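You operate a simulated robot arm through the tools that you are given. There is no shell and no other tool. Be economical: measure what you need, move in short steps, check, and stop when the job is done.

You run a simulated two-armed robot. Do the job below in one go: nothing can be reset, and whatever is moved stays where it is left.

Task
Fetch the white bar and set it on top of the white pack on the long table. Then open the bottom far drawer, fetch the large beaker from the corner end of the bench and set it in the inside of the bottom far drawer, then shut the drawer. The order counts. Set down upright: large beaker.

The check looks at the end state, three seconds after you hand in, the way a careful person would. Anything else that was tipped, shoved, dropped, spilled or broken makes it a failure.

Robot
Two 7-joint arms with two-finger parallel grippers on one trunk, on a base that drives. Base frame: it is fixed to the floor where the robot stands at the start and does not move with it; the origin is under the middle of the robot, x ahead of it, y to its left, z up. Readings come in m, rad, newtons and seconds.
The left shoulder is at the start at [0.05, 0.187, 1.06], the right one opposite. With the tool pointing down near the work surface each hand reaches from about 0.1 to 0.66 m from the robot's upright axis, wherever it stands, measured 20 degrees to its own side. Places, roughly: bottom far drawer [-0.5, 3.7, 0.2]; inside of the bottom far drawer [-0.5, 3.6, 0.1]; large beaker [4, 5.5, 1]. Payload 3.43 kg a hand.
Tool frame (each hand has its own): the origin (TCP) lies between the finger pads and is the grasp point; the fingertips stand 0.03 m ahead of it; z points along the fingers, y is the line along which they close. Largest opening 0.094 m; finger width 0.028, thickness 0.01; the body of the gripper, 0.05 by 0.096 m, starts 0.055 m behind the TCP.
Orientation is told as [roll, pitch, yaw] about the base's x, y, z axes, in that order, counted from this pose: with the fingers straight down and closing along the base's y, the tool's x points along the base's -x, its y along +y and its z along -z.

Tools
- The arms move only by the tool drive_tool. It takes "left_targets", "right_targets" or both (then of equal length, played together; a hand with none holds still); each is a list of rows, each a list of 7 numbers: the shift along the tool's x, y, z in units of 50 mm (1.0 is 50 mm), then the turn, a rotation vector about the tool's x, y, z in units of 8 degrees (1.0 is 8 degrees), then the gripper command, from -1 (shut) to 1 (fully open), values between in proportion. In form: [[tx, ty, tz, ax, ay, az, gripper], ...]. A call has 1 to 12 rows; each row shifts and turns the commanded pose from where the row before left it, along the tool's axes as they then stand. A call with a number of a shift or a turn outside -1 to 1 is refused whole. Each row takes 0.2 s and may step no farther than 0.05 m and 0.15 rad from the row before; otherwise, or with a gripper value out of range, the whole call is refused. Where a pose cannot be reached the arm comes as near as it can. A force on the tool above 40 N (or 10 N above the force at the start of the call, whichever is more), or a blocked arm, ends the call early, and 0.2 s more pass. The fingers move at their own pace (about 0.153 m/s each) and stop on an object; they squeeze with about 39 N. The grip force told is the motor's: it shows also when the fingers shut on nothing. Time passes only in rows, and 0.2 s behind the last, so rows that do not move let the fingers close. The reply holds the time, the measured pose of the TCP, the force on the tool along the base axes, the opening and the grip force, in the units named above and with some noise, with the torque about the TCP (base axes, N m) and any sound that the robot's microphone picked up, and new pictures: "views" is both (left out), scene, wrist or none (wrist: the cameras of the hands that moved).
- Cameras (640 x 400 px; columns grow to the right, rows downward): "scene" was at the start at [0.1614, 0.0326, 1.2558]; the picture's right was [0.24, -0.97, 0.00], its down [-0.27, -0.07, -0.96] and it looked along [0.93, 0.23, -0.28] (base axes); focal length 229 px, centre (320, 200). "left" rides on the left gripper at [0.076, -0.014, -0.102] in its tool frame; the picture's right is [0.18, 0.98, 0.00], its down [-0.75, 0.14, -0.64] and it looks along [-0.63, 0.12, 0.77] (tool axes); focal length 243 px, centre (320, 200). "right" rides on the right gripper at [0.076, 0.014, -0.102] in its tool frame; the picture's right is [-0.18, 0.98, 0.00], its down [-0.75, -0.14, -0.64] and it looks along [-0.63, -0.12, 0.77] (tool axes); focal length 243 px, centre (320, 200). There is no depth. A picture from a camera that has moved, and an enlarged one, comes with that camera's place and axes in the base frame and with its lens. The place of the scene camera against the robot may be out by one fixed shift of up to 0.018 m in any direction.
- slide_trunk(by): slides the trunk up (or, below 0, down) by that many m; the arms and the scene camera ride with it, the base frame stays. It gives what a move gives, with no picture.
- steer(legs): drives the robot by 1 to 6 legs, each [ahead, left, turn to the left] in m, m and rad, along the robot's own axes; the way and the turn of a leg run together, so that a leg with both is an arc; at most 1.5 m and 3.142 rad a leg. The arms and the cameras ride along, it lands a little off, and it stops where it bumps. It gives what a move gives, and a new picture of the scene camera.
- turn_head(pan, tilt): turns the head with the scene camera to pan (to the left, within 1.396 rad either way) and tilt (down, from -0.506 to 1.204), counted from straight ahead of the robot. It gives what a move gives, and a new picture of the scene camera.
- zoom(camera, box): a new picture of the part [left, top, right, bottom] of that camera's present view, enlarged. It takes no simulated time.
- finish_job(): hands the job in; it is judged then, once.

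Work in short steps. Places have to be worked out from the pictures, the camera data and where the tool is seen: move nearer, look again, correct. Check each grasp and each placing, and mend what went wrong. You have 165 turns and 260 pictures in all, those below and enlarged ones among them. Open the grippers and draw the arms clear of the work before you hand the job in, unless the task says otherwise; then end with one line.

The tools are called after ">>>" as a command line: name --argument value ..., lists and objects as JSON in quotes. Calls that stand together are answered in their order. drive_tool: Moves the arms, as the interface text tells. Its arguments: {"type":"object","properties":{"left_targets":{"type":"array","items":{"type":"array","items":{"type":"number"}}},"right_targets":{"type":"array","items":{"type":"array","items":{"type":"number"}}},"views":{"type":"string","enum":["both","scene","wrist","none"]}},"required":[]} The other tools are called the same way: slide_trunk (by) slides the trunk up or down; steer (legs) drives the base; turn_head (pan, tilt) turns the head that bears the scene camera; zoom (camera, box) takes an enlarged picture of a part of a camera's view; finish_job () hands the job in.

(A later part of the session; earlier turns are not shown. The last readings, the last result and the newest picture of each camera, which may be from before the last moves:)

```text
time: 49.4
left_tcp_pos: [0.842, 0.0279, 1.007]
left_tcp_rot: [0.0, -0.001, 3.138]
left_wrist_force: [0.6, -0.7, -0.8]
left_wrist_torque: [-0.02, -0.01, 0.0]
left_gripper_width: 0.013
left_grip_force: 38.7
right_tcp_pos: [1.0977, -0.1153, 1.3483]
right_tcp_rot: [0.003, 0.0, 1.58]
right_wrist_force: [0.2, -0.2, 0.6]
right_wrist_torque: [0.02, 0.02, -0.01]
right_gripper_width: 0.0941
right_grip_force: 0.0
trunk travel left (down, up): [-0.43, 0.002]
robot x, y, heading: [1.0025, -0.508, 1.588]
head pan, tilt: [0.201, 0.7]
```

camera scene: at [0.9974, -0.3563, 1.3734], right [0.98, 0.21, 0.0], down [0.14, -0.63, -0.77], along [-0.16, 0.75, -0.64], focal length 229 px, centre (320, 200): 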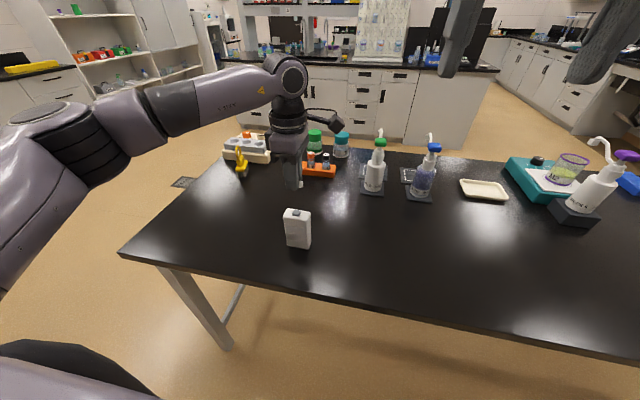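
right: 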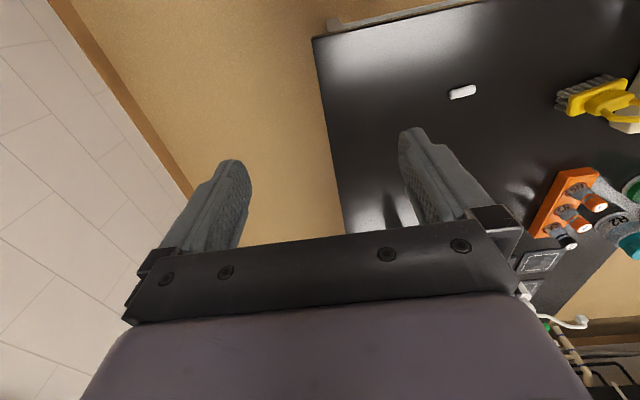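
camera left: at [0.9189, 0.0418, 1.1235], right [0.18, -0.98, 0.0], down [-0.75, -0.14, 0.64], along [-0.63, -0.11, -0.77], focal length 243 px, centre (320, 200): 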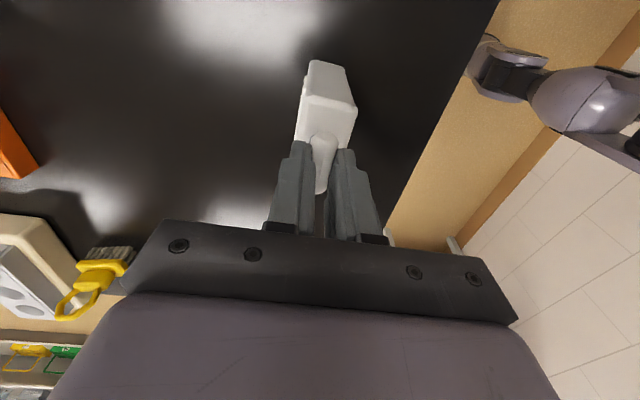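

No contact yet, so I'll keep stepping down 2 mm at a time.

>>> drive_tool --left_targets '[[0, 0, 0.04, 0, 0, 0, -1], [0, 0, 0, 0, 0, 0, -1]]' --views "none"

>>> drive_tool --left_targets '[[0, 0, 0.04, 0, 0, 0, -1], [0, 0, 0, 0, 0, 0, -1]]' --views "none"

>>> zoom --camera "scene" --box '[270, 190, 330, 230]'

```text
time: 50.0
left_tcp_pos: [0.842, 0.0273, 1.0067]
left_tcp_rot: [-0.006, 0.0, 3.138]
left_wrist_force: [-1.7, 1.3, 10.6]
left_wrist_torque: [0.02, 0.19, 0.0]
left_gripper_width: 0.0132
left_grip_force: 38.7
right_tcp_pos: [1.1001, -0.113, 1.35]
right_tcp_rot: [0.003, -0.002, 1.58]
right_wrist_force: [0.1, -1.5, 0.3]
right_wrist_torque: [-0.04, 0.01, 0.0]
right_gripper_width: 0.0941
right_grip_force: 0.0
trunk travel left (down, up): [-0.43, 0.002]
robot x, y, heading: [1.005, -0.5094, 1.578]
head pan, tilt: [0.201, 0.7]
```

```text
time: 50.6
left_tcp_pos: [0.8418, 0.0265, 1.0049]
left_tcp_rot: [-0.009, 0.0, 3.139]
left_wrist_force: [-3.3, 2.1, 24.6]
left_wrist_torque: [-0.01, 0.4, -0.05]
left_gripper_width: 0.0129
left_grip_force: 39.2
right_tcp_pos: [1.1003, -0.1154, 1.3507]
right_tcp_rot: [0.003, -0.004, 1.578]
right_wrist_force: [0.4, -0.9, 0.1]
right_wrist_torque: [-0.03, 0.01, -0.03]
right_gripper_width: 0.0938
right_grip_force: 0.0
trunk travel left (down, up): [-0.43, 0.002]
robot x, y, heading: [1.0075, -0.5092, 1.578]
head pan, tilt: [0.201, 0.7]
```

```text
10.00 times, centred on (300, 210) of scene
camera zoom: at [0.9976, -0.3577, 1.3738], right [0.98, 0.21, 0.0], down [0.14, -0.63, -0.77], along [-0.16, 0.75, -0.64], focal length 2289 px, centre (520, 100)
```

zoom: 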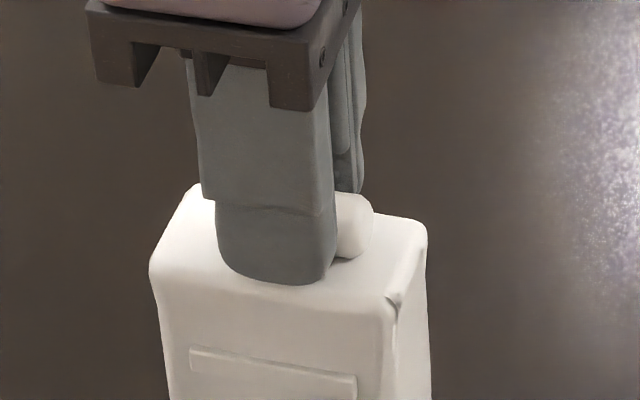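

Contact came at about 1.007. I'll ease up to relieve the push, then open the fingers just slightly.

>>> drive_tool --left_targets '[[0, 0, -0.06, 0, 0, 0, -1], [0, 0, 0, 0, 0, 0, -1]]' --views "none"

>>> drive_tool --left_targets '[[0, 0, 0, 0, 0, 0, -0.6], [0, 0, 0, 0, 0, 0, -0.4], [0, 0, 0, 0, 0, 0, -0.4]]' --views "wrist"

>>> zoom --camera "scene" --box '[270, 190, 330, 230]'

```text
time: 51.2
left_tcp_pos: [0.8424, 0.0263, 1.0053]
left_tcp_rot: [-0.004, -0.001, 3.14]
left_wrist_force: [-1.5, 3.1, 12.8]
left_wrist_torque: [0.1, 0.23, -0.02]
left_gripper_width: 0.013
left_grip_force: 39.1
right_tcp_pos: [1.0997, -0.1162, 1.3498]
right_tcp_rot: [0.002, -0.003, 1.58]
right_wrist_force: [-0.1, -1.0, 0.0]
right_wrist_torque: [-0.03, -0.01, 0.02]
right_gripper_width: 0.0942
right_grip_force: 0.0
trunk travel left (down, up): [-0.43, 0.002]
robot x, y, heading: [1.004, -0.506, 1.585]
head pan, tilt: [0.201, 0.7]
```

```text
time: 52.0
left_tcp_pos: [0.8439, 0.0256, 1.0048]
left_tcp_rot: [-0.001, 0.0, 3.138]
left_wrist_force: [0.4, -1.1, 7.6]
left_wrist_torque: [-0.07, -0.07, -0.01]
left_gripper_width: 0.0269
left_grip_force: 0.0
right_tcp_pos: [1.0995, -0.1149, 1.3497]
right_tcp_rot: [0.002, -0.003, 1.58]
right_wrist_force: [0.0, 0.4, -0.3]
right_wrist_torque: [0.0, 0.01, -0.03]
right_gripper_width: 0.0938
right_grip_force: 0.1
trunk travel left (down, up): [-0.43, 0.002]
robot x, y, heading: [0.9982, -0.5072, 1.581]
head pan, tilt: [0.201, 0.7]
camera left: at [0.9192, 0.0396, 1.1076], right [0.18, -0.98, 0.0], down [-0.75, -0.14, 0.64], along [-0.63, -0.11, -0.77], focal length 243 px, centre (320, 200)
```

left: 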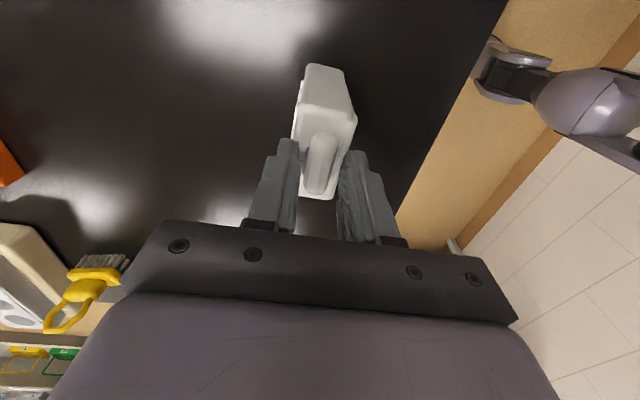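

```text
10.00 times, centred on (300, 210) of scene
camera zoom: at [0.9974, -0.3566, 1.3734], right [0.98, 0.21, 0.0], down [0.14, -0.63, -0.77], along [-0.16, 0.75, -0.64], focal length 2289 px, centre (520, 100)
```

zoom: 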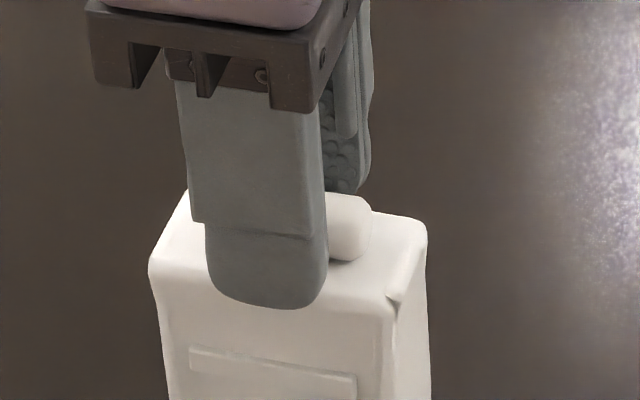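

The bar is released on the pack top and the fingers are just touching the top face. I'll lift straight up.

>>> drive_tool --left_targets '[[0, 0, -0.1, 0, 0, 0, -0.4], [0, 0, -0.3, 0, 0, 0, -0.4], [0, 0, -1, 0, 0, 0, -0.4], [0, 0, -1, 0, 0, 0, -0.4], [0, 0, 0, 0, 0, 0, -0.4]]' --views "wrist"

>>> zoom --camera "scene" --box '[260, 185, 340, 255]'

```text
time: 53.2
left_tcp_pos: [0.844, 0.026, 1.123]
left_tcp_rot: [-0.002, 0.0, 3.139]
left_wrist_force: [0.2, -0.5, -0.1]
left_wrist_torque: [-0.01, 0.01, -0.04]
left_gripper_width: 0.0283
left_grip_force: 0.1
right_tcp_pos: [1.098, -0.1134, 1.3509]
right_tcp_rot: [0.003, -0.001, 1.58]
right_wrist_force: [-0.3, 0.3, -0.2]
right_wrist_torque: [0.05, 0.06, 0.02]
right_gripper_width: 0.0941
right_grip_force: 0.0
trunk travel left (down, up): [-0.43, 0.002]
robot x, y, heading: [1.0016, -0.5104, 1.583]
head pan, tilt: [0.201, 0.7]
camera left: at [0.9199, 0.0403, 1.2255], right [0.18, -0.98, 0.0], down [-0.75, -0.14, 0.64], along [-0.63, -0.11, -0.77], focal length 243 px, centre (320, 200)
```

left: 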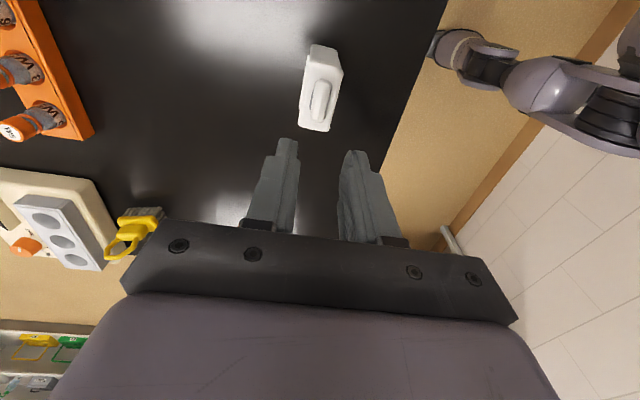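

```text
5.71 times, centred on (300, 220) of scene
camera zoom: at [0.997, -0.3555, 1.3733], right [0.98, 0.21, 0.0], down [0.14, -0.63, -0.76], along [-0.16, 0.75, -0.64], focal length 1308 px, centre (434, 86)
```

zoom: 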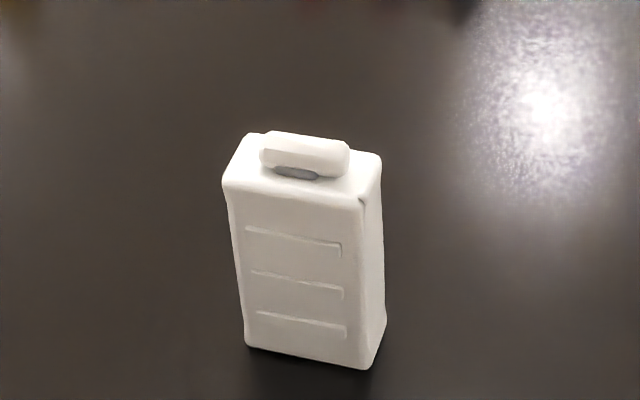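

The bar lies steadily across the pack's button, so the first part is done. I'll raise and draw in the left arm, then reverse out along the way I came.

>>> drive_tool --left_targets '[[0, 0, -0.95, 0, 0, 0, -0.4], [0, 0, -0.95, 0, 0, 0, -0.4], [0, 0, -0.95, 0, 0, 0, -0.4], [0, 0, -0.95, 0, 0, 0, -0.4], [0, 0.9, -0.3, 0, 0, 0, 0], [0, 0.9, 0, 0, 0, 0, 0], [0, 0.9, 0, 0, 0, 0, 0], [0, 0.5, 0, 0, 0, 0, 0]]' --views "scene"

>>> steer --legs '[[-0.06, 0, 0], [0, 0, -1.583], [-0.665, 0, 0], [0, 0, -0.775], [-0.57, 0, 0]]'

```text
time: 55.0
left_tcp_pos: [0.8412, -0.1348, 1.3284]
left_tcp_rot: [-0.002, -0.001, 3.14]
left_wrist_force: [0.2, -0.1, -0.2]
left_wrist_torque: [-0.03, -0.04, 0.0]
left_gripper_width: 0.047
left_grip_force: 0.0
right_tcp_pos: [1.1003, -0.1135, 1.3498]
right_tcp_rot: [0.002, -0.002, 1.58]
right_wrist_force: [0.1, 0.6, 0.2]
right_wrist_torque: [0.0, -0.02, -0.02]
right_gripper_width: 0.0941
right_grip_force: 0.0
trunk travel left (down, up): [-0.43, 0.002]
robot x, y, heading: [1.0023, -0.5034, 1.585]
head pan, tilt: [0.201, 0.7]
camera scene: at [0.9973, -0.3558, 1.3733], right [0.98, 0.21, 0.0], down [0.14, -0.63, -0.77], along [-0.16, 0.75, -0.64], focal length 229 px, centre (320, 200)
```

scene: 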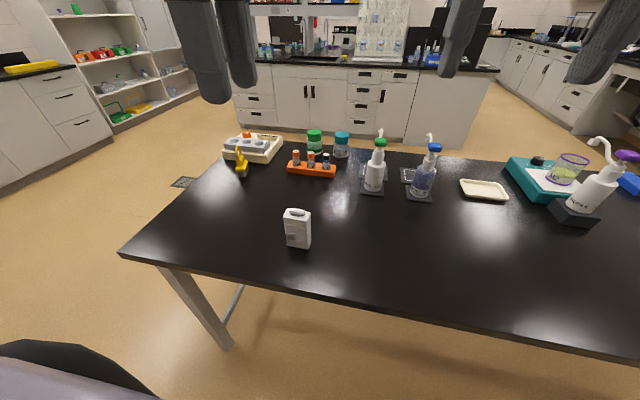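

```text
time: 67.6
left_tcp_pos: [0.3427, -0.367, 1.3268]
left_tcp_rot: [-0.002, 0.0, 0.826]
left_wrist_force: [0.1, 0.3, 0.9]
left_wrist_torque: [-0.01, 0.02, -0.01]
left_gripper_width: 0.0471
left_grip_force: 0.0
right_tcp_pos: [0.1834, -0.572, 1.3494]
right_tcp_rot: [0.002, -0.002, -0.731]
right_wrist_force: [0.0, 0.1, 0.5]
right_wrist_torque: [-0.04, 0.0, 0.02]
right_gripper_width: 0.0939
right_grip_force: 0.0
trunk travel left (down, up): [-0.43, 0.002]
robot x, y, heading: [-0.0394, -0.2342, -0.725]
head pan, tilt: [0.201, 0.7]
camera scene: at [0.0872, -0.3067, 1.3734], right [-0.5, -0.86, 0.0], down [-0.56, 0.32, -0.77], along [0.66, -0.38, -0.64], focal length 229 px, centre (320, 200)
```

scene: 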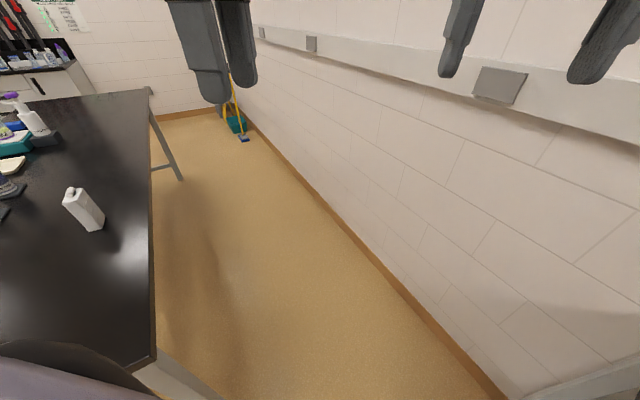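

I'm back in the open. I'll back off a little, turn to face +y and look ahead for a route to the left of the island.

>>> steer --legs '[[-0.131, 0.057, 0], [0, 0, 2.296]]'

>>> turn_head --pan 0.4 --tilt 0.25

```text
time: 74.5
left_tcp_pos: [-0.2714, 0.266, 1.3277]
left_tcp_rot: [-0.001, 0.0, -3.131]
left_wrist_force: [-0.2, -0.3, 0.3]
left_wrist_torque: [0.0, -0.01, 0.02]
left_gripper_width: 0.0468
left_grip_force: 0.0
right_tcp_pos: [-0.015, 0.2891, 1.3503]
right_tcp_rot: [0.001, 0.0, 1.596]
right_wrist_force: [0.1, 0.4, 0.4]
right_wrist_torque: [0.0, 0.05, 0.02]
right_gripper_width: 0.094
right_grip_force: 0.0
trunk travel left (down, up): [-0.43, 0.002]
robot x, y, heading: [-0.1051, -0.1045, 1.602]
head pan, tilt: [0.201, 0.7]
camera scene: at [-0.1137, 0.0463, 1.3733], right [0.97, 0.23, 0.0], down [0.15, -0.63, -0.76], along [-0.17, 0.75, -0.64], focal length 229 px, centre (320, 200)
```

scene: 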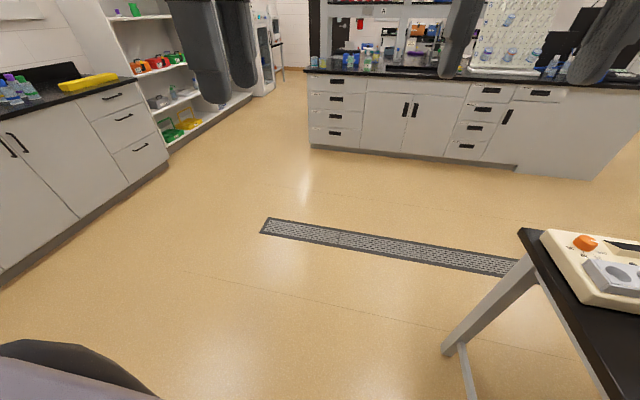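

```text
time: 75.4
left_tcp_pos: [-0.2737, 0.2659, 1.3273]
left_tcp_rot: [-0.003, -0.002, -3.13]
left_wrist_force: [-0.1, 0.6, -0.8]
left_wrist_torque: [-0.03, -0.01, 0.0]
left_gripper_width: 0.0466
left_grip_force: 0.0
right_tcp_pos: [-0.0146, 0.2898, 1.3487]
right_tcp_rot: [0.003, 0.0, 1.594]
right_wrist_force: [-0.7, 1.3, 0.2]
right_wrist_torque: [-0.02, 0.0, -0.02]
right_gripper_width: 0.0939
right_grip_force: 0.2
trunk travel left (down, up): [-0.43, 0.002]
robot x, y, heading: [-0.1063, -0.1069, 1.6]
head pan, tilt: [0.4, 0.25]
camera scene: at [-0.1331, 0.0486, 1.4141], right [0.91, 0.41, 0.0], down [0.1, -0.23, -0.97], along [-0.4, 0.88, -0.25], focal length 229 px, centre (320, 200)
```

scene: 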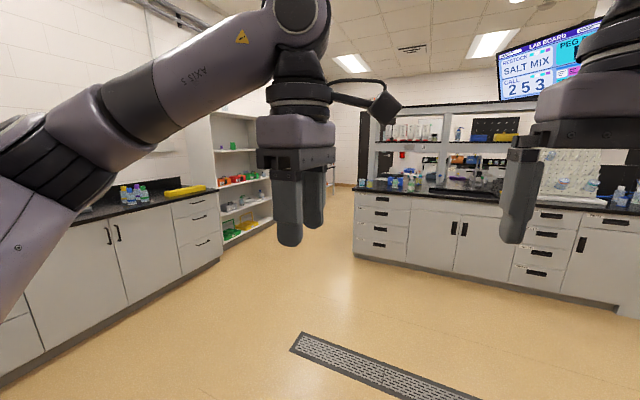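

The passage runs between the island's left end (x ≈ −0.9) and the wall cabinets (x ≈ −2.3). I'll drive there and on past the island's end.

>>> steer --legs '[[1.2, 0.68, 0], [1.15, 0.68, 0], [1.2, 0, 0]]'

>>> turn_head --pan -0.6 --tilt 0.3

```text
time: 94.2
left_tcp_pos: [-1.5825, 3.8166, 1.328]
left_tcp_rot: [-0.003, 0.001, 3.099]
left_wrist_force: [-0.4, 1.2, -0.4]
left_wrist_torque: [0.04, 0.01, 0.0]
left_gripper_width: 0.0471
left_grip_force: 0.1
right_tcp_pos: [-1.324, 3.8273, 1.3498]
right_tcp_rot: [0.001, 0.0, 1.54]
right_wrist_force: [0.5, 0.3, 0.0]
right_wrist_torque: [-0.02, 0.01, -0.02]
right_gripper_width: 0.0943
right_grip_force: 0.1
trunk travel left (down, up): [-0.43, 0.002]
robot x, y, heading: [-1.4352, 3.4377, 1.548]
head pan, tilt: [0.4, 0.25]
camera scene: at [-1.4555, 3.5935, 1.4141], right [0.93, 0.37, 0.0], down [0.09, -0.23, -0.97], along [-0.35, 0.9, -0.25], focal length 229 px, centre (320, 200)
```

scene: 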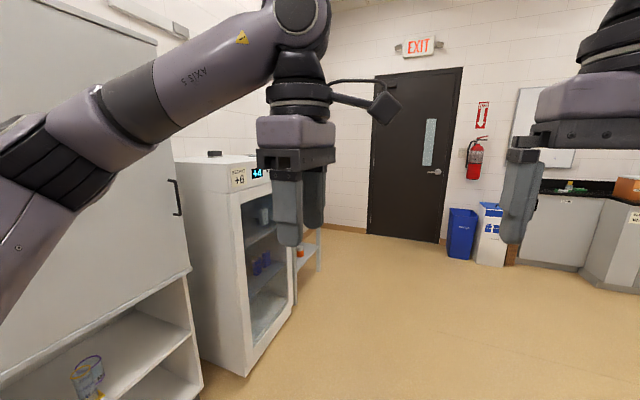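

```text
time: 95.5
left_tcp_pos: [-1.5829, 3.8166, 1.3279]
left_tcp_rot: [-0.002, -0.001, 3.1]
left_wrist_force: [0.6, 0.2, 0.2]
left_wrist_torque: [-0.02, 0.03, 0.04]
left_gripper_width: 0.0469
left_grip_force: 0.1
right_tcp_pos: [-1.3238, 3.8273, 1.3492]
right_tcp_rot: [0.003, 0.0, 1.54]
right_wrist_force: [0.0, 0.1, 1.4]
right_wrist_torque: [-0.03, 0.01, 0.0]
right_gripper_width: 0.094
right_grip_force: 0.0
trunk travel left (down, up): [-0.43, 0.002]
robot x, y, heading: [-1.4346, 3.4375, 1.546]
head pan, tilt: [-0.6, 0.3]
camera scene: at [-1.3667, 3.5821, 1.4094], right [0.81, -0.59, 0.0], down [-0.17, -0.24, -0.96], along [0.56, 0.77, -0.3], focal length 229 px, centre (320, 200)
```

scene: 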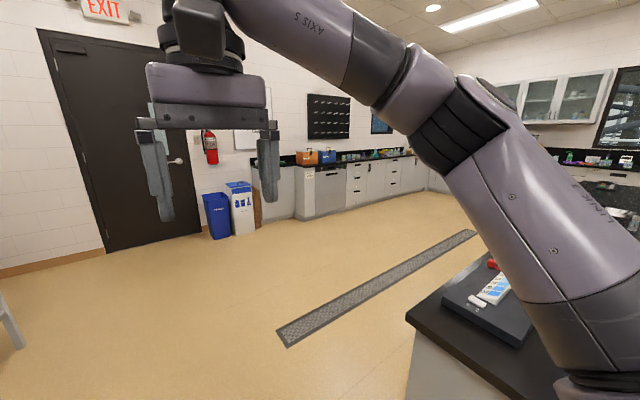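

The corridor beyond the island is wide. The island's far edge is at y ≈ 3.86 and the target drawer faces +y. I'll drive around and turn to face it.

>>> steer --legs '[[1.3, 0, 0], [0, 0, -1.55], [0.85, 0, 0], [0, 0, -1.57]]'

>>> turn_head --pan 0.0 --tilt 0.6

```text
time: 113.7
left_tcp_pos: [-0.4165, 4.3495, 1.3278]
left_tcp_rot: [-0.001, 0.001, -0.064]
left_wrist_force: [0.0, -0.2, 0.3]
left_wrist_torque: [-0.02, -0.02, 0.02]
left_gripper_width: 0.0471
left_grip_force: 0.0
right_tcp_pos: [-0.6742, 4.3444, 1.3495]
right_tcp_rot: [0.002, 0.0, -1.622]
right_wrist_force: [-0.2, 0.8, 0.1]
right_wrist_torque: [-0.01, -0.02, -0.06]
right_gripper_width: 0.094
right_grip_force: 0.0
trunk travel left (down, up): [-0.43, 0.002]
robot x, y, heading: [-0.5523, 4.7284, -1.618]
head pan, tilt: [-0.6, 0.3]
camera scene: at [-0.6013, 4.6081, 1.4094], right [-0.8, 0.6, 0.0], down [0.18, 0.24, -0.96], along [-0.58, -0.76, -0.3], focal length 229 px, centre (320, 200)
```

scene: 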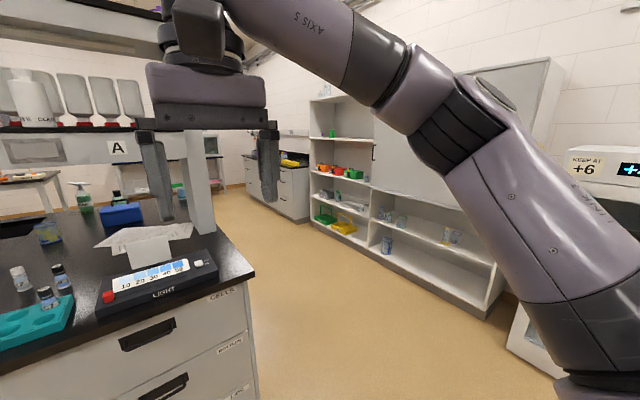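

```text
time: 114.7
left_tcp_pos: [-0.4153, 4.3496, 1.3282]
left_tcp_rot: [-0.001, 0.001, -0.063]
left_wrist_force: [1.1, 0.5, -0.6]
left_wrist_torque: [0.01, -0.01, 0.0]
left_gripper_width: 0.047
left_grip_force: 0.1
right_tcp_pos: [-0.6727, 4.3449, 1.3497]
right_tcp_rot: [0.002, 0.0, -1.622]
right_wrist_force: [0.2, 0.5, 0.6]
right_wrist_torque: [0.0, 0.01, -0.01]
right_gripper_width: 0.0942
right_grip_force: 0.1
trunk travel left (down, up): [-0.43, 0.002]
robot x, y, heading: [-0.5542, 4.7338, -1.617]
head pan, tilt: [0.0, 0.6]
camera scene: at [-0.5491, 4.5943, 1.382], right [-1.0, 0.05, 0.0], down [0.03, 0.56, -0.83], along [-0.04, -0.82, -0.56], focal length 229 px, centre (320, 200)
```

scene: 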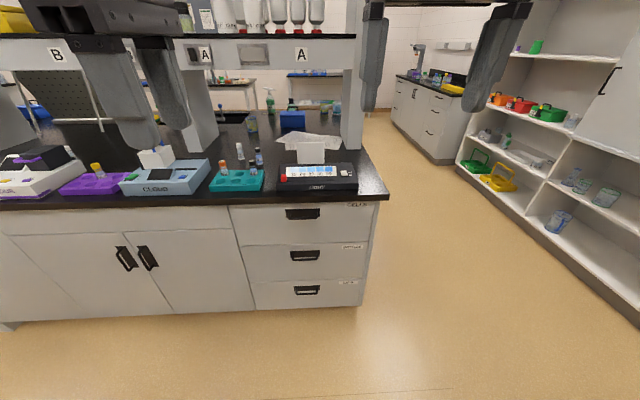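

The bottom drawer of the three-drawer column has a black bar handle near [-0.51, 3.82, 0.22]. I'll zoom in.

>>> zoom --camera "scene" --box '[230, 190, 390, 320]'

>>> turn_head --pan 1.1 --tilt 0.2

```text
3.08 times, centred on (310, 255) of scene
camera zoom: at [-0.5491, 4.5943, 1.382], right [-1.0, 0.05, 0.0], down [0.03, 0.56, -0.83], along [-0.04, -0.82, -0.56], focal length 704 px, centre (351, 31)
```

zoom: 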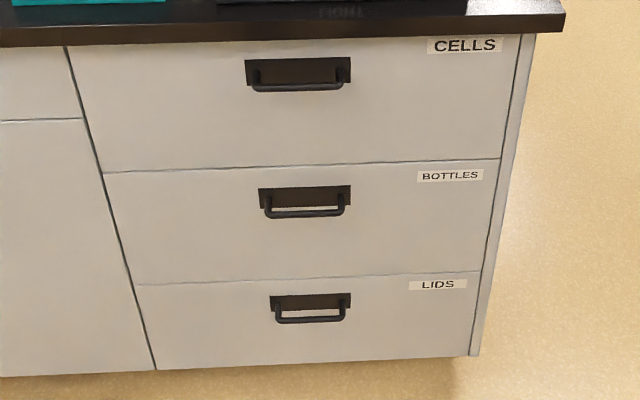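

```text
time: 116.1
left_tcp_pos: [-0.4155, 4.349, 1.3276]
left_tcp_rot: [-0.003, 0.001, -0.064]
left_wrist_force: [0.8, -0.7, 0.5]
left_wrist_torque: [-0.01, 0.04, -0.01]
left_gripper_width: 0.0472
left_grip_force: 0.0
right_tcp_pos: [-0.6732, 4.3453, 1.3492]
right_tcp_rot: [0.002, 0.0, -1.622]
right_wrist_force: [0.5, -0.2, 0.3]
right_wrist_torque: [-0.01, 0.01, -0.02]
right_gripper_width: 0.0941
right_grip_force: 0.1
trunk travel left (down, up): [-0.43, 0.002]
robot x, y, heading: [-0.5531, 4.729, -1.619]
head pan, tilt: [1.1, 0.201]
camera scene: at [-0.464, 4.6364, 1.4187], right [-0.5, -0.87, 0.0], down [-0.17, 0.1, -0.98], along [0.85, -0.49, -0.2], focal length 229 px, centre (320, 200)
```

scene: 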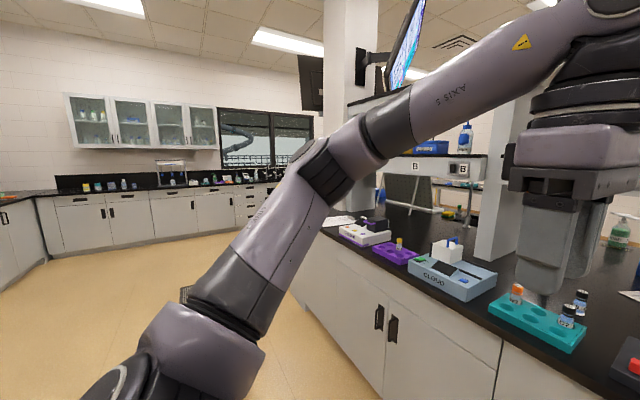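

Three bar pulls; the bottom one is labelled LIDS. I'll pull it with the left hand held horizontally, fingers closing vertically on the bar. First I'll pitch the left tool forward by 90°.

>>> drive_tool --left_targets '[[0, 0.3, 0, 1, 0, 0, 0], [0, 0.3, 0, 1, 0, 0, 0], [0, 0, 0, 1, 0, 0, 0], [0, 0, 0, 1, 0, 0, 0], [0, 0, 0, 1, 0, 0, 0], [0, 0, 0, 1, 0, 0, 0], [0, 0, 0, 1, 0, 0, 0], [0, 0, 0, 1, 0, 0, 0], [0, 0, 0, 1, 0, 0, 0], [0, 0, 0, 1, 0, 0, 0], [0, 0, 0, 1, 0, 0, 0], [0, 0, 0, 0.25, 0, 0, 0]]' --views "wrist"

>>> turn_head --pan 0.1 --tilt 0.6

```text
time: 118.7
left_tcp_pos: [-0.4345, 4.3567, 1.3542]
left_tcp_rot: [-1.573, -0.001, -0.061]
left_wrist_force: [-0.2, 0.2, -0.9]
left_wrist_torque: [0.01, -0.01, 0.01]
left_gripper_width: 0.0476
left_grip_force: 0.1
left hand out of reach, approached as far as the arm can: row 10, 11, 12
right_tcp_pos: [-0.6736, 4.3456, 1.3493]
right_tcp_rot: [0.002, 0.0, -1.621]
right_wrist_force: [-1.2, -0.7, 0.7]
right_wrist_torque: [0.01, -0.01, 0.0]
right_gripper_width: 0.0939
right_grip_force: 0.1
trunk travel left (down, up): [-0.43, 0.002]
robot x, y, heading: [-0.556, 4.7297, -1.62]
head pan, tilt: [1.1, 0.201]
camera left: at [-0.5044, 4.4641, 1.3688], right [-0.18, 0.01, -0.98], down [0.79, 0.59, -0.14], along [0.58, -0.8, -0.12], focal length 243 px, centre (320, 200)
```

left: 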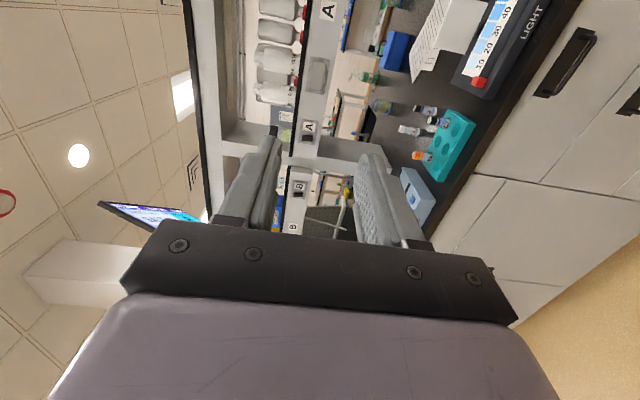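

```text
time: 119.9
left_tcp_pos: [-0.435, 4.3551, 1.3541]
left_tcp_rot: [-1.57, -0.001, -0.061]
left_wrist_force: [0.2, -0.5, 0.7]
left_wrist_torque: [-0.02, -0.02, -0.01]
left_gripper_width: 0.047
left_grip_force: 0.0
right_tcp_pos: [-0.6729, 4.3453, 1.3488]
right_tcp_rot: [0.002, 0.001, -1.62]
right_wrist_force: [0.0, 0.6, 0.0]
right_wrist_torque: [0.0, 0.04, 0.01]
right_gripper_width: 0.0939
right_grip_force: 0.0
trunk travel left (down, up): [-0.43, 0.002]
robot x, y, heading: [-0.5508, 4.7298, -1.619]
head pan, tilt: [0.099, 0.6]
camera scene: at [-0.5401, 4.5943, 1.382], right [-1.0, -0.05, 0.0], down [-0.03, 0.56, -0.83], along [0.04, -0.82, -0.56], focal length 229 px, centre (320, 200)
```

scene: 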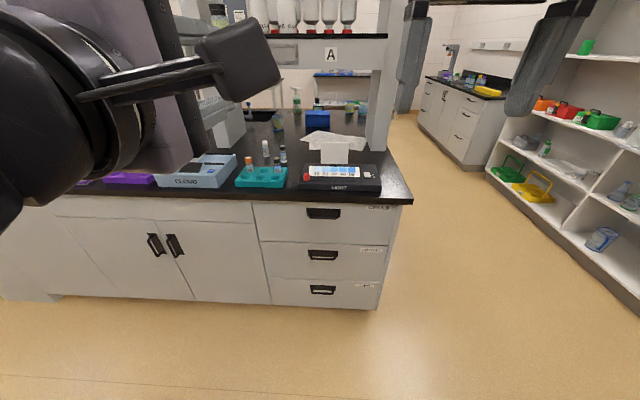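

The hand is horizontal with the fingers closing vertically. I'll lower the trunk fully, then work the left hand down.

>>> slide_trunk --by -0.43

>>> drive_tool --left_targets '[[0, 0.95, 0, 0, 0, 0, 0], [0, 0.95, 0, 0, 0, 0, 0], [0, 0.95, 0, 0, 0, 0, 0], [0, 0.95, 0, 0, 0, 0, 0], [0, 0.95, 0, 0, 0, 0, 0], [0, 0.95, 0, 0, 0, 0, 0], [0, 0.95, 0, 0, 0, 0, 0], [0, 0.95, 0, 0, 0, 0, 0], [0, 0.95, 0, 0, 0, 0, 0], [0, 0.95, 0, 0, 0, 0, 0], [0, 0.95, 0, 0, 0, 0, 0]]' --views "both"

```text
refused: -0.43 is not a number from -0.4 to 0.4
```

```text
time: 122.3
left_tcp_pos: [-0.5681, 4.318, 0.9509]
left_tcp_rot: [-1.568, 0.0, -0.056]
left_wrist_force: [0.3, 0.0, -0.1]
left_wrist_torque: [-0.01, 0.0, 0.0]
left_gripper_width: 0.0468
left_grip_force: 0.1
left hand out of reach, approached as far as the arm can: row 1, 2, 3, 7, 8, 9, 10, 11
right_tcp_pos: [-0.6736, 4.3441, 1.3496]
right_tcp_rot: [0.003, 0.0, -1.622]
right_wrist_force: [0.5, 0.3, 0.7]
right_wrist_torque: [0.0, -0.03, 0.03]
right_gripper_width: 0.094
right_grip_force: 0.0
trunk travel left (down, up): [-0.43, 0.002]
robot x, y, heading: [-0.5534, 4.7327, -1.617]
head pan, tilt: [0.099, 0.6]
camera scene: at [-0.5404, 4.5942, 1.382], right [-1.0, -0.05, 0.0], down [-0.03, 0.56, -0.83], along [0.04, -0.82, -0.57], focal length 229 px, centre (320, 200)
camera left: at [-0.6381, 4.4255, 0.9663], right [-0.18, 0.01, -0.98], down [0.79, 0.6, -0.14], along [0.59, -0.8, -0.12], focal length 243 px, centre (320, 200)
```

scene: 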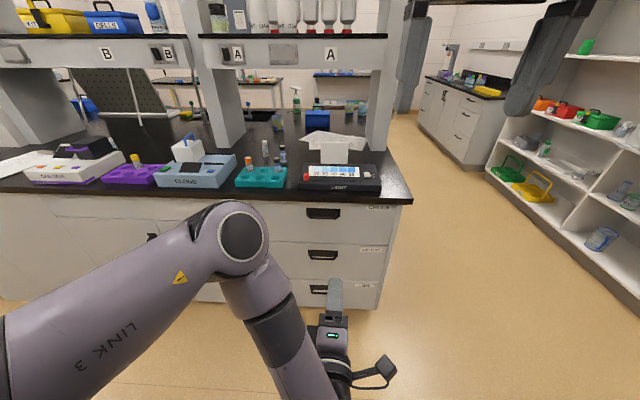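
left: 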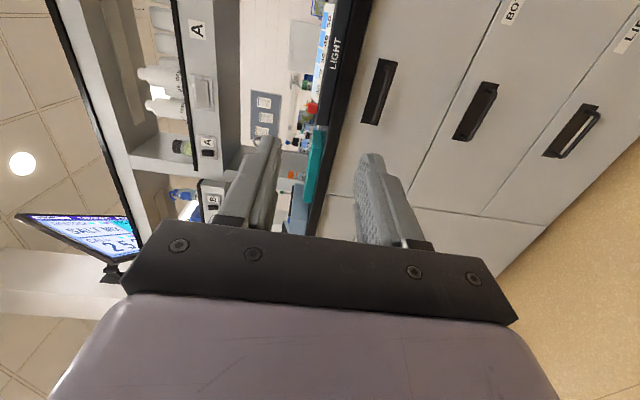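

The trunk call was refused because its limit is 0.4, and the fully horizontal tool can't go much lower. A tool pitched about 45° down can still hook the bar, so I'll tilt back 45° and lower the trunk.

>>> drive_tool --left_targets '[[0, 0, 0, -1, 0, 0, 0], [0, 0, 0, -1, 0, 0, 0], [0, 0, 0, -1, 0, 0, 0], [0, 0, 0, -1, 0, 0, 0], [0, 0, 0, -1, 0, 0, 0], [0, 0, 0, -0.6, 0, 0, 0]]' --views "none"

>>> slide_trunk --by -0.39

```text
time: 123.7
left_tcp_pos: [-0.5661, 4.3212, 0.9532]
left_tcp_rot: [-0.79, -0.001, -0.062]
left_wrist_force: [0.1, 0.3, 0.8]
left_wrist_torque: [0.0, -0.03, -0.01]
left_gripper_width: 0.047
left_grip_force: 0.1
right_tcp_pos: [-0.6732, 4.3447, 1.3494]
right_tcp_rot: [0.001, 0.0, -1.621]
right_wrist_force: [0.2, -0.1, -0.9]
right_wrist_torque: [-0.01, -0.03, -0.03]
right_gripper_width: 0.0941
right_grip_force: 0.0
trunk travel left (down, up): [-0.43, 0.002]
robot x, y, heading: [-0.5571, 4.7286, -1.617]
head pan, tilt: [0.099, 0.6]
```

```text
time: 127.5
left_tcp_pos: [-0.5651, 4.3197, 0.5617]
left_tcp_rot: [-0.791, -0.001, -0.063]
left_wrist_force: [-0.4, -0.1, 0.0]
left_wrist_torque: [0.0, 0.01, 0.02]
left_gripper_width: 0.047
left_grip_force: 0.1
right_tcp_pos: [-0.6729, 4.3447, 0.96]
right_tcp_rot: [0.002, -0.003, -1.621]
right_wrist_force: [-0.4, 0.2, 0.6]
right_wrist_torque: [0.01, 0.01, 0.01]
right_gripper_width: 0.094
right_grip_force: 0.1
trunk travel left (down, up): [-0.04, 0.392]
robot x, y, heading: [-0.5554, 4.7351, -1.622]
head pan, tilt: [0.099, 0.6]
```

I'll swing the left hand to its own side and down to about z = 0.24.

>>> drive_tool --left_targets '[[-0.425, 0.58, 0.58, 0, 0, 0, 0], [-0.425, 0.58, 0.58, 0, 0, 0, 0], [-0.425, 0.58, 0.58, 0, 0, 0, 0], [-0.425, 0.58, 0.58, 0, 0, 0, 0], [-0.425, 0.58, 0.58, 0, 0, 0, 0], [-0.425, 0.58, 0.58, 0, 0, 0, 0], [-0.425, 0.58, 0.58, 0, 0, 0, 0], [-0.425, 0.58, 0.58, 0, 0, 0, 0]]' --views "both"

```text
time: 129.3
left_tcp_pos: [-0.497, 4.2526, 0.2942]
left_tcp_rot: [-0.796, -0.009, -0.041]
left_wrist_force: [0.0, 0.0, 0.4]
left_wrist_torque: [0.02, -0.01, 0.0]
left_gripper_width: 0.0471
left_grip_force: 0.1
left hand out of reach, approached as far as the arm can: row 5, 6, 7, 8
right_tcp_pos: [-0.6744, 4.3469, 0.9614]
right_tcp_rot: [0.004, -0.007, -1.62]
right_wrist_force: [0.1, -0.3, 0.1]
right_wrist_torque: [0.01, 0.02, -0.04]
right_gripper_width: 0.0939
right_grip_force: 0.0
trunk travel left (down, up): [-0.04, 0.392]
robot x, y, heading: [-0.5531, 4.7317, -1.619]
head pan, tilt: [0.099, 0.6]
camera scene: at [-0.5406, 4.5971, 0.9943], right [-1.0, -0.05, 0.0], down [-0.03, 0.56, -0.83], along [0.04, -0.83, -0.56], focal length 229 px, centre (320, 200)
camera left: at [-0.5708, 4.3188, 0.3747], right [-0.15, 0.69, -0.7], down [0.77, 0.53, 0.36], along [0.62, -0.49, -0.61], focal length 243 px, centre (320, 200)
```

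scene: 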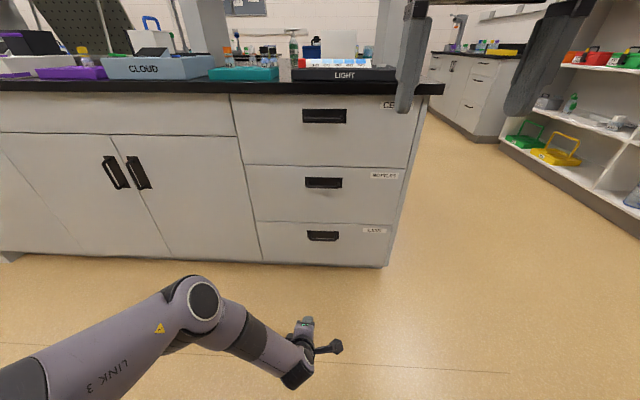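
left: 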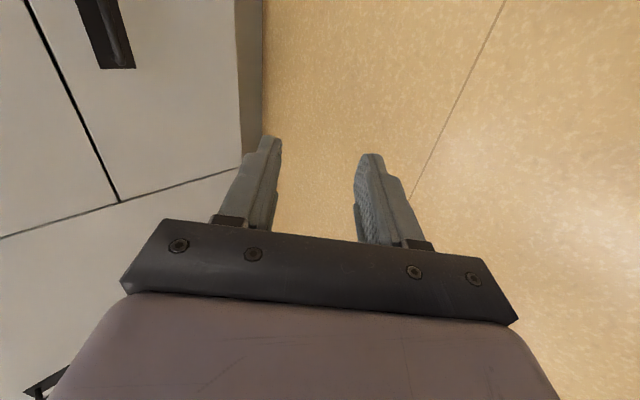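

>>> zoom --camera "scene" --box '[240, 160, 400, 280]'

```text
3.33 times, centred on (320, 220) of scene
camera zoom: at [-0.5406, 4.5971, 0.9943], right [-1.0, -0.05, 0.0], down [-0.03, 0.56, -0.83], along [0.04, -0.83, -0.56], focal length 763 px, centre (320, 133)
```

zoom: 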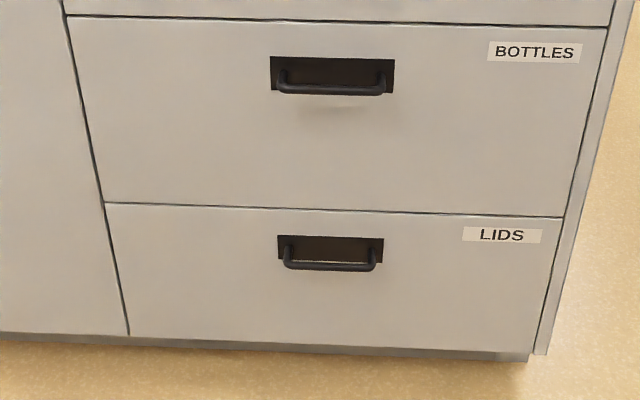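

Triangulating, the LIDS drawer face is at y ≈ 3.853 and its bar at about [-0.518, 3.884, 0.305]. I'll try a flatter tool tilt at that height before driving in.

>>> drive_tool --left_targets '[[0, -0.3, -0.3, 0, 0, 0, 0], [0, 0, 0, 0.85, 0, 0, 0], [0, 0, 0, 0.85, 0, 0, 0], [0, 0, 0, 0.85, 0, 0, 0], [0, 0, 0, 0, 0, 0, 0]]' --views "wrist"

```text
time: 130.5
left_tcp_pos: [-0.5903, 4.2354, 0.3806]
left_tcp_rot: [-1.123, -0.013, -0.04]
left_wrist_force: [-0.2, -0.1, -0.6]
left_wrist_torque: [0.01, -0.03, -0.03]
left_gripper_width: 0.0471
left_grip_force: 0.1
left hand out of reach, approached as far as the arm can: row 2, 3, 4
right_tcp_pos: [-0.6733, 4.346, 0.9595]
right_tcp_rot: [0.002, -0.002, -1.62]
right_wrist_force: [-0.7, -1.3, -0.1]
right_wrist_torque: [0.02, 0.0, -0.03]
right_gripper_width: 0.0937
right_grip_force: 0.1
trunk travel left (down, up): [-0.04, 0.392]
robot x, y, heading: [-0.5569, 4.7321, -1.617]
head pan, tilt: [0.099, 0.6]
camera left: at [-0.6639, 4.3257, 0.4368], right [-0.16, 0.43, -0.89], down [0.78, 0.61, 0.16], along [0.61, -0.66, -0.43], focal length 243 px, centre (320, 200)
```

left: 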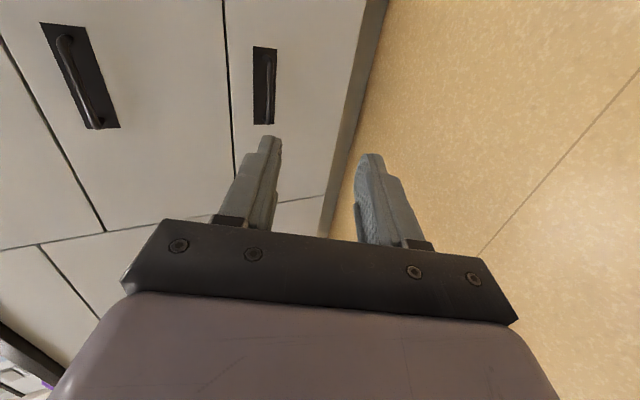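

>>> slide_trunk --by -0.039

>>> drive_tool --left_targets '[[0, 0, 0, -0.9, 0, 0, -0.5], [0, 0.2, 0.4, 0, 0, 0, -0.5], [0, 0, 0, 0, 0, 0, -0.5]]' --views "wrist"

```text
time: 131.3
left_tcp_pos: [-0.595, 4.2275, 0.3583]
left_tcp_rot: [-1.147, 0.0, -0.035]
left_wrist_force: [0.6, -0.2, 0.6]
left_wrist_torque: [-0.02, 0.02, 0.04]
left_gripper_width: 0.0469
left_grip_force: 0.1
right_tcp_pos: [-0.6731, 4.3505, 0.9254]
right_tcp_rot: [0.001, -0.009, -1.621]
right_wrist_force: [-0.1, -0.4, 0.0]
right_wrist_torque: [0.02, -0.02, -0.02]
right_gripper_width: 0.0941
right_grip_force: 0.0
trunk travel left (down, up): [-0.001, 0.431]
robot x, y, heading: [-0.556, 4.7314, -1.615]
head pan, tilt: [0.099, 0.6]
```

```text
time: 132.1
left_tcp_pos: [-0.5892, 4.2222, 0.323]
left_tcp_rot: [-0.999, -0.013, -0.037]
left_wrist_force: [-1.0, 0.3, -0.1]
left_wrist_torque: [-0.04, -0.01, 0.0]
left_gripper_width: 0.0235
left_grip_force: 0.0
right_tcp_pos: [-0.6726, 4.3458, 0.9206]
right_tcp_rot: [0.002, -0.002, -1.623]
right_wrist_force: [0.0, 0.7, 0.0]
right_wrist_torque: [0.01, 0.02, 0.01]
right_gripper_width: 0.0941
right_grip_force: 0.0
trunk travel left (down, up): [-0.001, 0.431]
robot x, y, heading: [-0.554, 4.73, -1.616]
head pan, tilt: [0.099, 0.6]
camera left: at [-0.6628, 4.3041, 0.3895], right [-0.15, 0.54, -0.83], down [0.77, 0.59, 0.24], along [0.62, -0.6, -0.51], focal length 243 px, centre (320, 200)
```

left: 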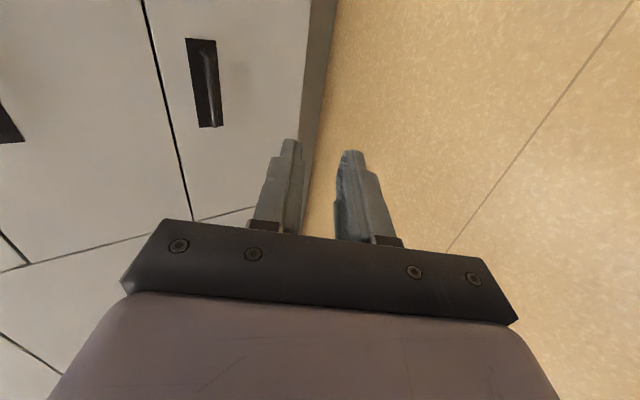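

Now the tool is at 57° and z = 0.323. I'll drive in, staying short of the face, to line up the hand with the bar.

>>> steer --legs '[[0.24, 0.082, 0]]'

>>> drive_tool --left_targets '[[0, 0, 0, 0, 0, 0, -0.5]]' --views "wrist"

```text
time: 133.9
left_tcp_pos: [-0.5132, 3.9842, 0.3234]
left_tcp_rot: [-1.0, -0.013, -0.032]
left_wrist_force: [0.5, 0.4, -1.0]
left_wrist_torque: [0.0, -0.02, -0.03]
left_gripper_width: 0.0236
left_grip_force: 0.0
right_tcp_pos: [-0.5994, 4.1049, 0.9207]
right_tcp_rot: [0.003, -0.001, -1.616]
right_wrist_force: [0.1, -0.1, -0.5]
right_wrist_torque: [0.01, 0.0, 0.04]
right_gripper_width: 0.0941
right_grip_force: 0.0
trunk travel left (down, up): [-0.001, 0.431]
robot x, y, heading: [-0.4854, 4.4923, -1.615]
head pan, tilt: [0.099, 0.6]
camera scene: at [-0.4661, 4.3555, 0.953], right [-1.0, -0.06, 0.0], down [-0.03, 0.56, -0.83], along [0.05, -0.82, -0.56], focal length 229 px, centre (320, 200)
```

scene: 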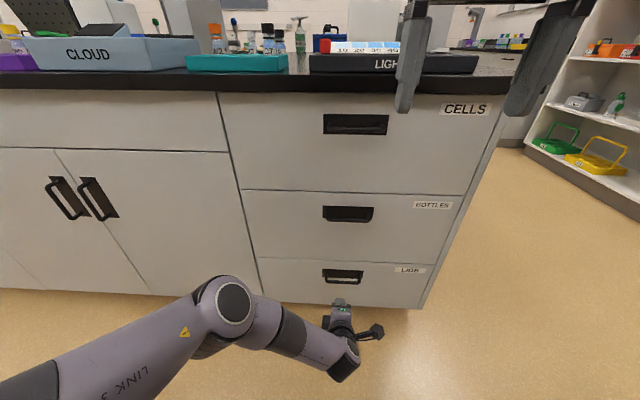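

```text
time: 134.3
left_tcp_pos: [-0.514, 3.9831, 0.323]
left_tcp_rot: [-1.0, -0.014, -0.034]
left_wrist_force: [0.2, -0.1, 0.5]
left_wrist_torque: [0.01, -0.06, 0.01]
left_gripper_width: 0.0238
left_grip_force: 0.0
right_tcp_pos: [-0.5989, 4.105, 0.9203]
right_tcp_rot: [0.002, -0.002, -1.615]
right_wrist_force: [0.5, -0.3, 0.5]
right_wrist_torque: [-0.03, 0.01, 0.02]
right_gripper_width: 0.0939
right_grip_force: 0.0
trunk travel left (down, up): [-0.001, 0.431]
robot x, y, heading: [-0.4798, 4.4926, -1.609]
head pan, tilt: [0.099, 0.6]
camera left: at [-0.5878, 4.0645, 0.3898], right [-0.16, 0.54, -0.83], down [0.77, 0.59, 0.24], along [0.62, -0.6, -0.51], focal length 243 px, centre (320, 200)
```

left: 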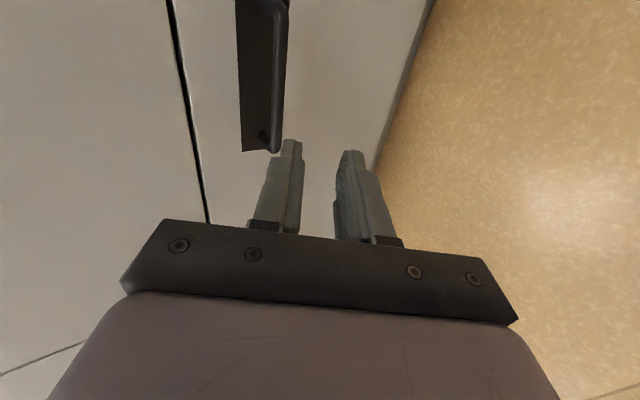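

In the arm's own frame the bar is at about [-0.527, 3.871, 0.292]. I'll shift the hand about 35 mm along −tool y so the bar lies between the fingers, open wider and look.

>>> drive_tool --left_targets '[[0.1, -0.7, 0, 0, 0, 0, 0], [0, 0, 0.5, 0, 0, 0, 0], [0, 0, 0, 0, 0, 0, 0]]' --views "wrist"

```text
time: 135.1
left_tcp_pos: [-0.5189, 3.9453, 0.3388]
left_tcp_rot: [-1.001, -0.012, -0.033]
left_wrist_force: [-0.8, 0.2, 0.1]
left_wrist_torque: [-0.03, 0.01, 0.04]
left_gripper_width: 0.0469
left_grip_force: 0.0
right_tcp_pos: [-0.5981, 4.1051, 0.9218]
right_tcp_rot: [0.001, -0.001, -1.616]
right_wrist_force: [0.2, 0.2, 0.7]
right_wrist_torque: [0.01, 0.0, 0.02]
right_gripper_width: 0.0938
right_grip_force: 0.2
trunk travel left (down, up): [-0.001, 0.431]
robot x, y, heading: [-0.4793, 4.4911, -1.613]
head pan, tilt: [0.099, 0.6]
camera left: at [-0.5938, 4.0259, 0.4044], right [-0.16, 0.54, -0.83], down [0.77, 0.59, 0.24], along [0.62, -0.6, -0.51], focal length 243 px, centre (320, 200)
```

left: 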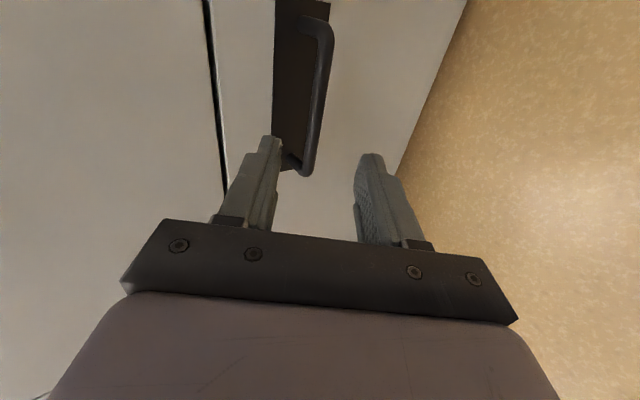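

The bar is now centred between the fingers. I'll advance 68 mm along the tool axis.

>>> drive_tool --left_targets '[[0, 0, 0.5, 0, 0, 0, 0], [0, 0, 0.5, 0, 0, 0, 0], [0, 0, 0.36, 0, 0, 0, 0], [0, 0, 0, 0, 0, 0, 0]]' --views "both"

```text
time: 135.7
left_tcp_pos: [-0.4874, 3.8884, 0.3306]
left_tcp_rot: [-1.017, -0.023, -0.005]
left_wrist_force: [-2.2, 46.3, 39.4]
left_wrist_torque: [1.02, 0.71, -0.6]
left_gripper_width: 0.0418
left_grip_force: 0.1
left hand out of reach, approached as far as the arm can: row 2
right_tcp_pos: [-0.5996, 4.108, 0.922]
right_tcp_rot: [0.002, -0.001, -1.619]
right_wrist_force: [-0.3, 0.0, 0.0]
right_wrist_torque: [-0.02, 0.03, 0.03]
right_gripper_width: 0.0941
right_grip_force: 0.1
trunk travel left (down, up): [-0.001, 0.431]
robot x, y, heading: [-0.4815, 4.4926, -1.613]
head pan, tilt: [0.099, 0.6]
stopped in row 2 (left hand): the force on the tool passed its limit at 730 N (the readings are from after the stop); the commanded pose is now the measured one
camera scene: at [-0.4664, 4.3592, 0.9545], right [-1.0, -0.06, 0.0], down [-0.03, 0.56, -0.83], along [0.05, -0.83, -0.56], focal length 229 px, centre (320, 200)
camera left: at [-0.5643, 3.9688, 0.3958], right [-0.17, 0.52, -0.84], down [0.75, 0.62, 0.23], along [0.64, -0.59, -0.49], focal length 243 px, centre (320, 200)
```

scene: 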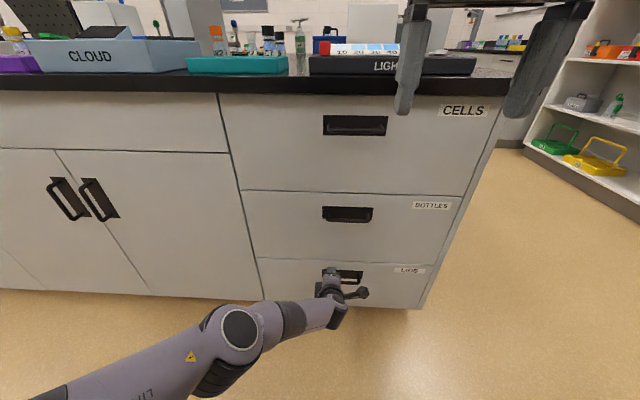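
left: 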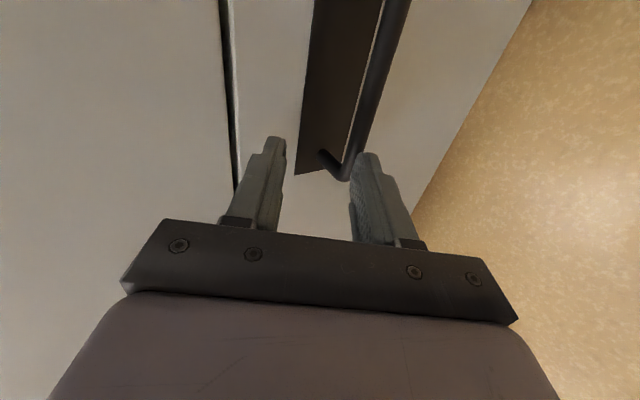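

The arm ran out of reach, slid sideways and bumped the bar. I'll back the hand off, then move the base closer so the final approach is well within reach.

>>> drive_tool --left_targets '[[0, 0, -0.4, 0, 0, 0, 0], [0, 0, -0.8, 0, 0, 0, 0], [0, 0, -0.6, 0, 0, 0, 0]]' --views "none"

>>> zoom --camera "scene" --box '[220, 180, 460, 320]'

```text
time: 136.5
left_tcp_pos: [-0.4871, 3.9643, 0.376]
left_tcp_rot: [-1.016, -0.021, 0.001]
left_wrist_force: [0.0, 0.0, -0.1]
left_wrist_torque: [0.0, 0.02, 0.02]
left_gripper_width: 0.0468
left_grip_force: 0.1
right_tcp_pos: [-0.5986, 4.1042, 0.9191]
right_tcp_rot: [0.002, 0.002, -1.619]
right_wrist_force: [1.0, -0.9, 0.4]
right_wrist_torque: [0.03, 0.0, -0.01]
right_gripper_width: 0.0942
right_grip_force: 0.0
trunk travel left (down, up): [-0.001, 0.431]
robot x, y, heading: [-0.4818, 4.4937, -1.61]
head pan, tilt: [0.099, 0.6]
```

```text
2.67 times, centred on (340, 250) of scene
camera zoom: at [-0.4664, 4.3557, 0.9529], right [-1.0, -0.06, 0.0], down [-0.03, 0.56, -0.83], along [0.05, -0.82, -0.56], focal length 610 px, centre (267, 67)
```

zoom: 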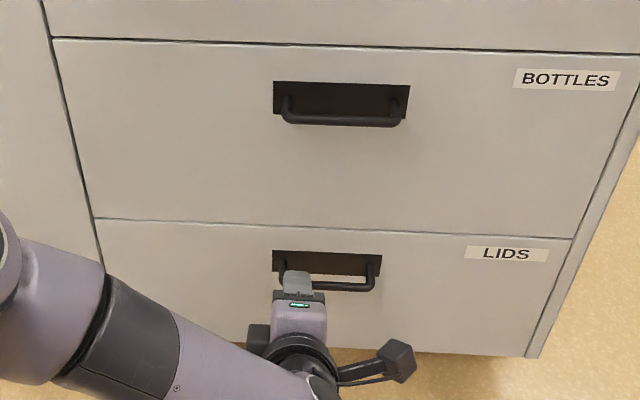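

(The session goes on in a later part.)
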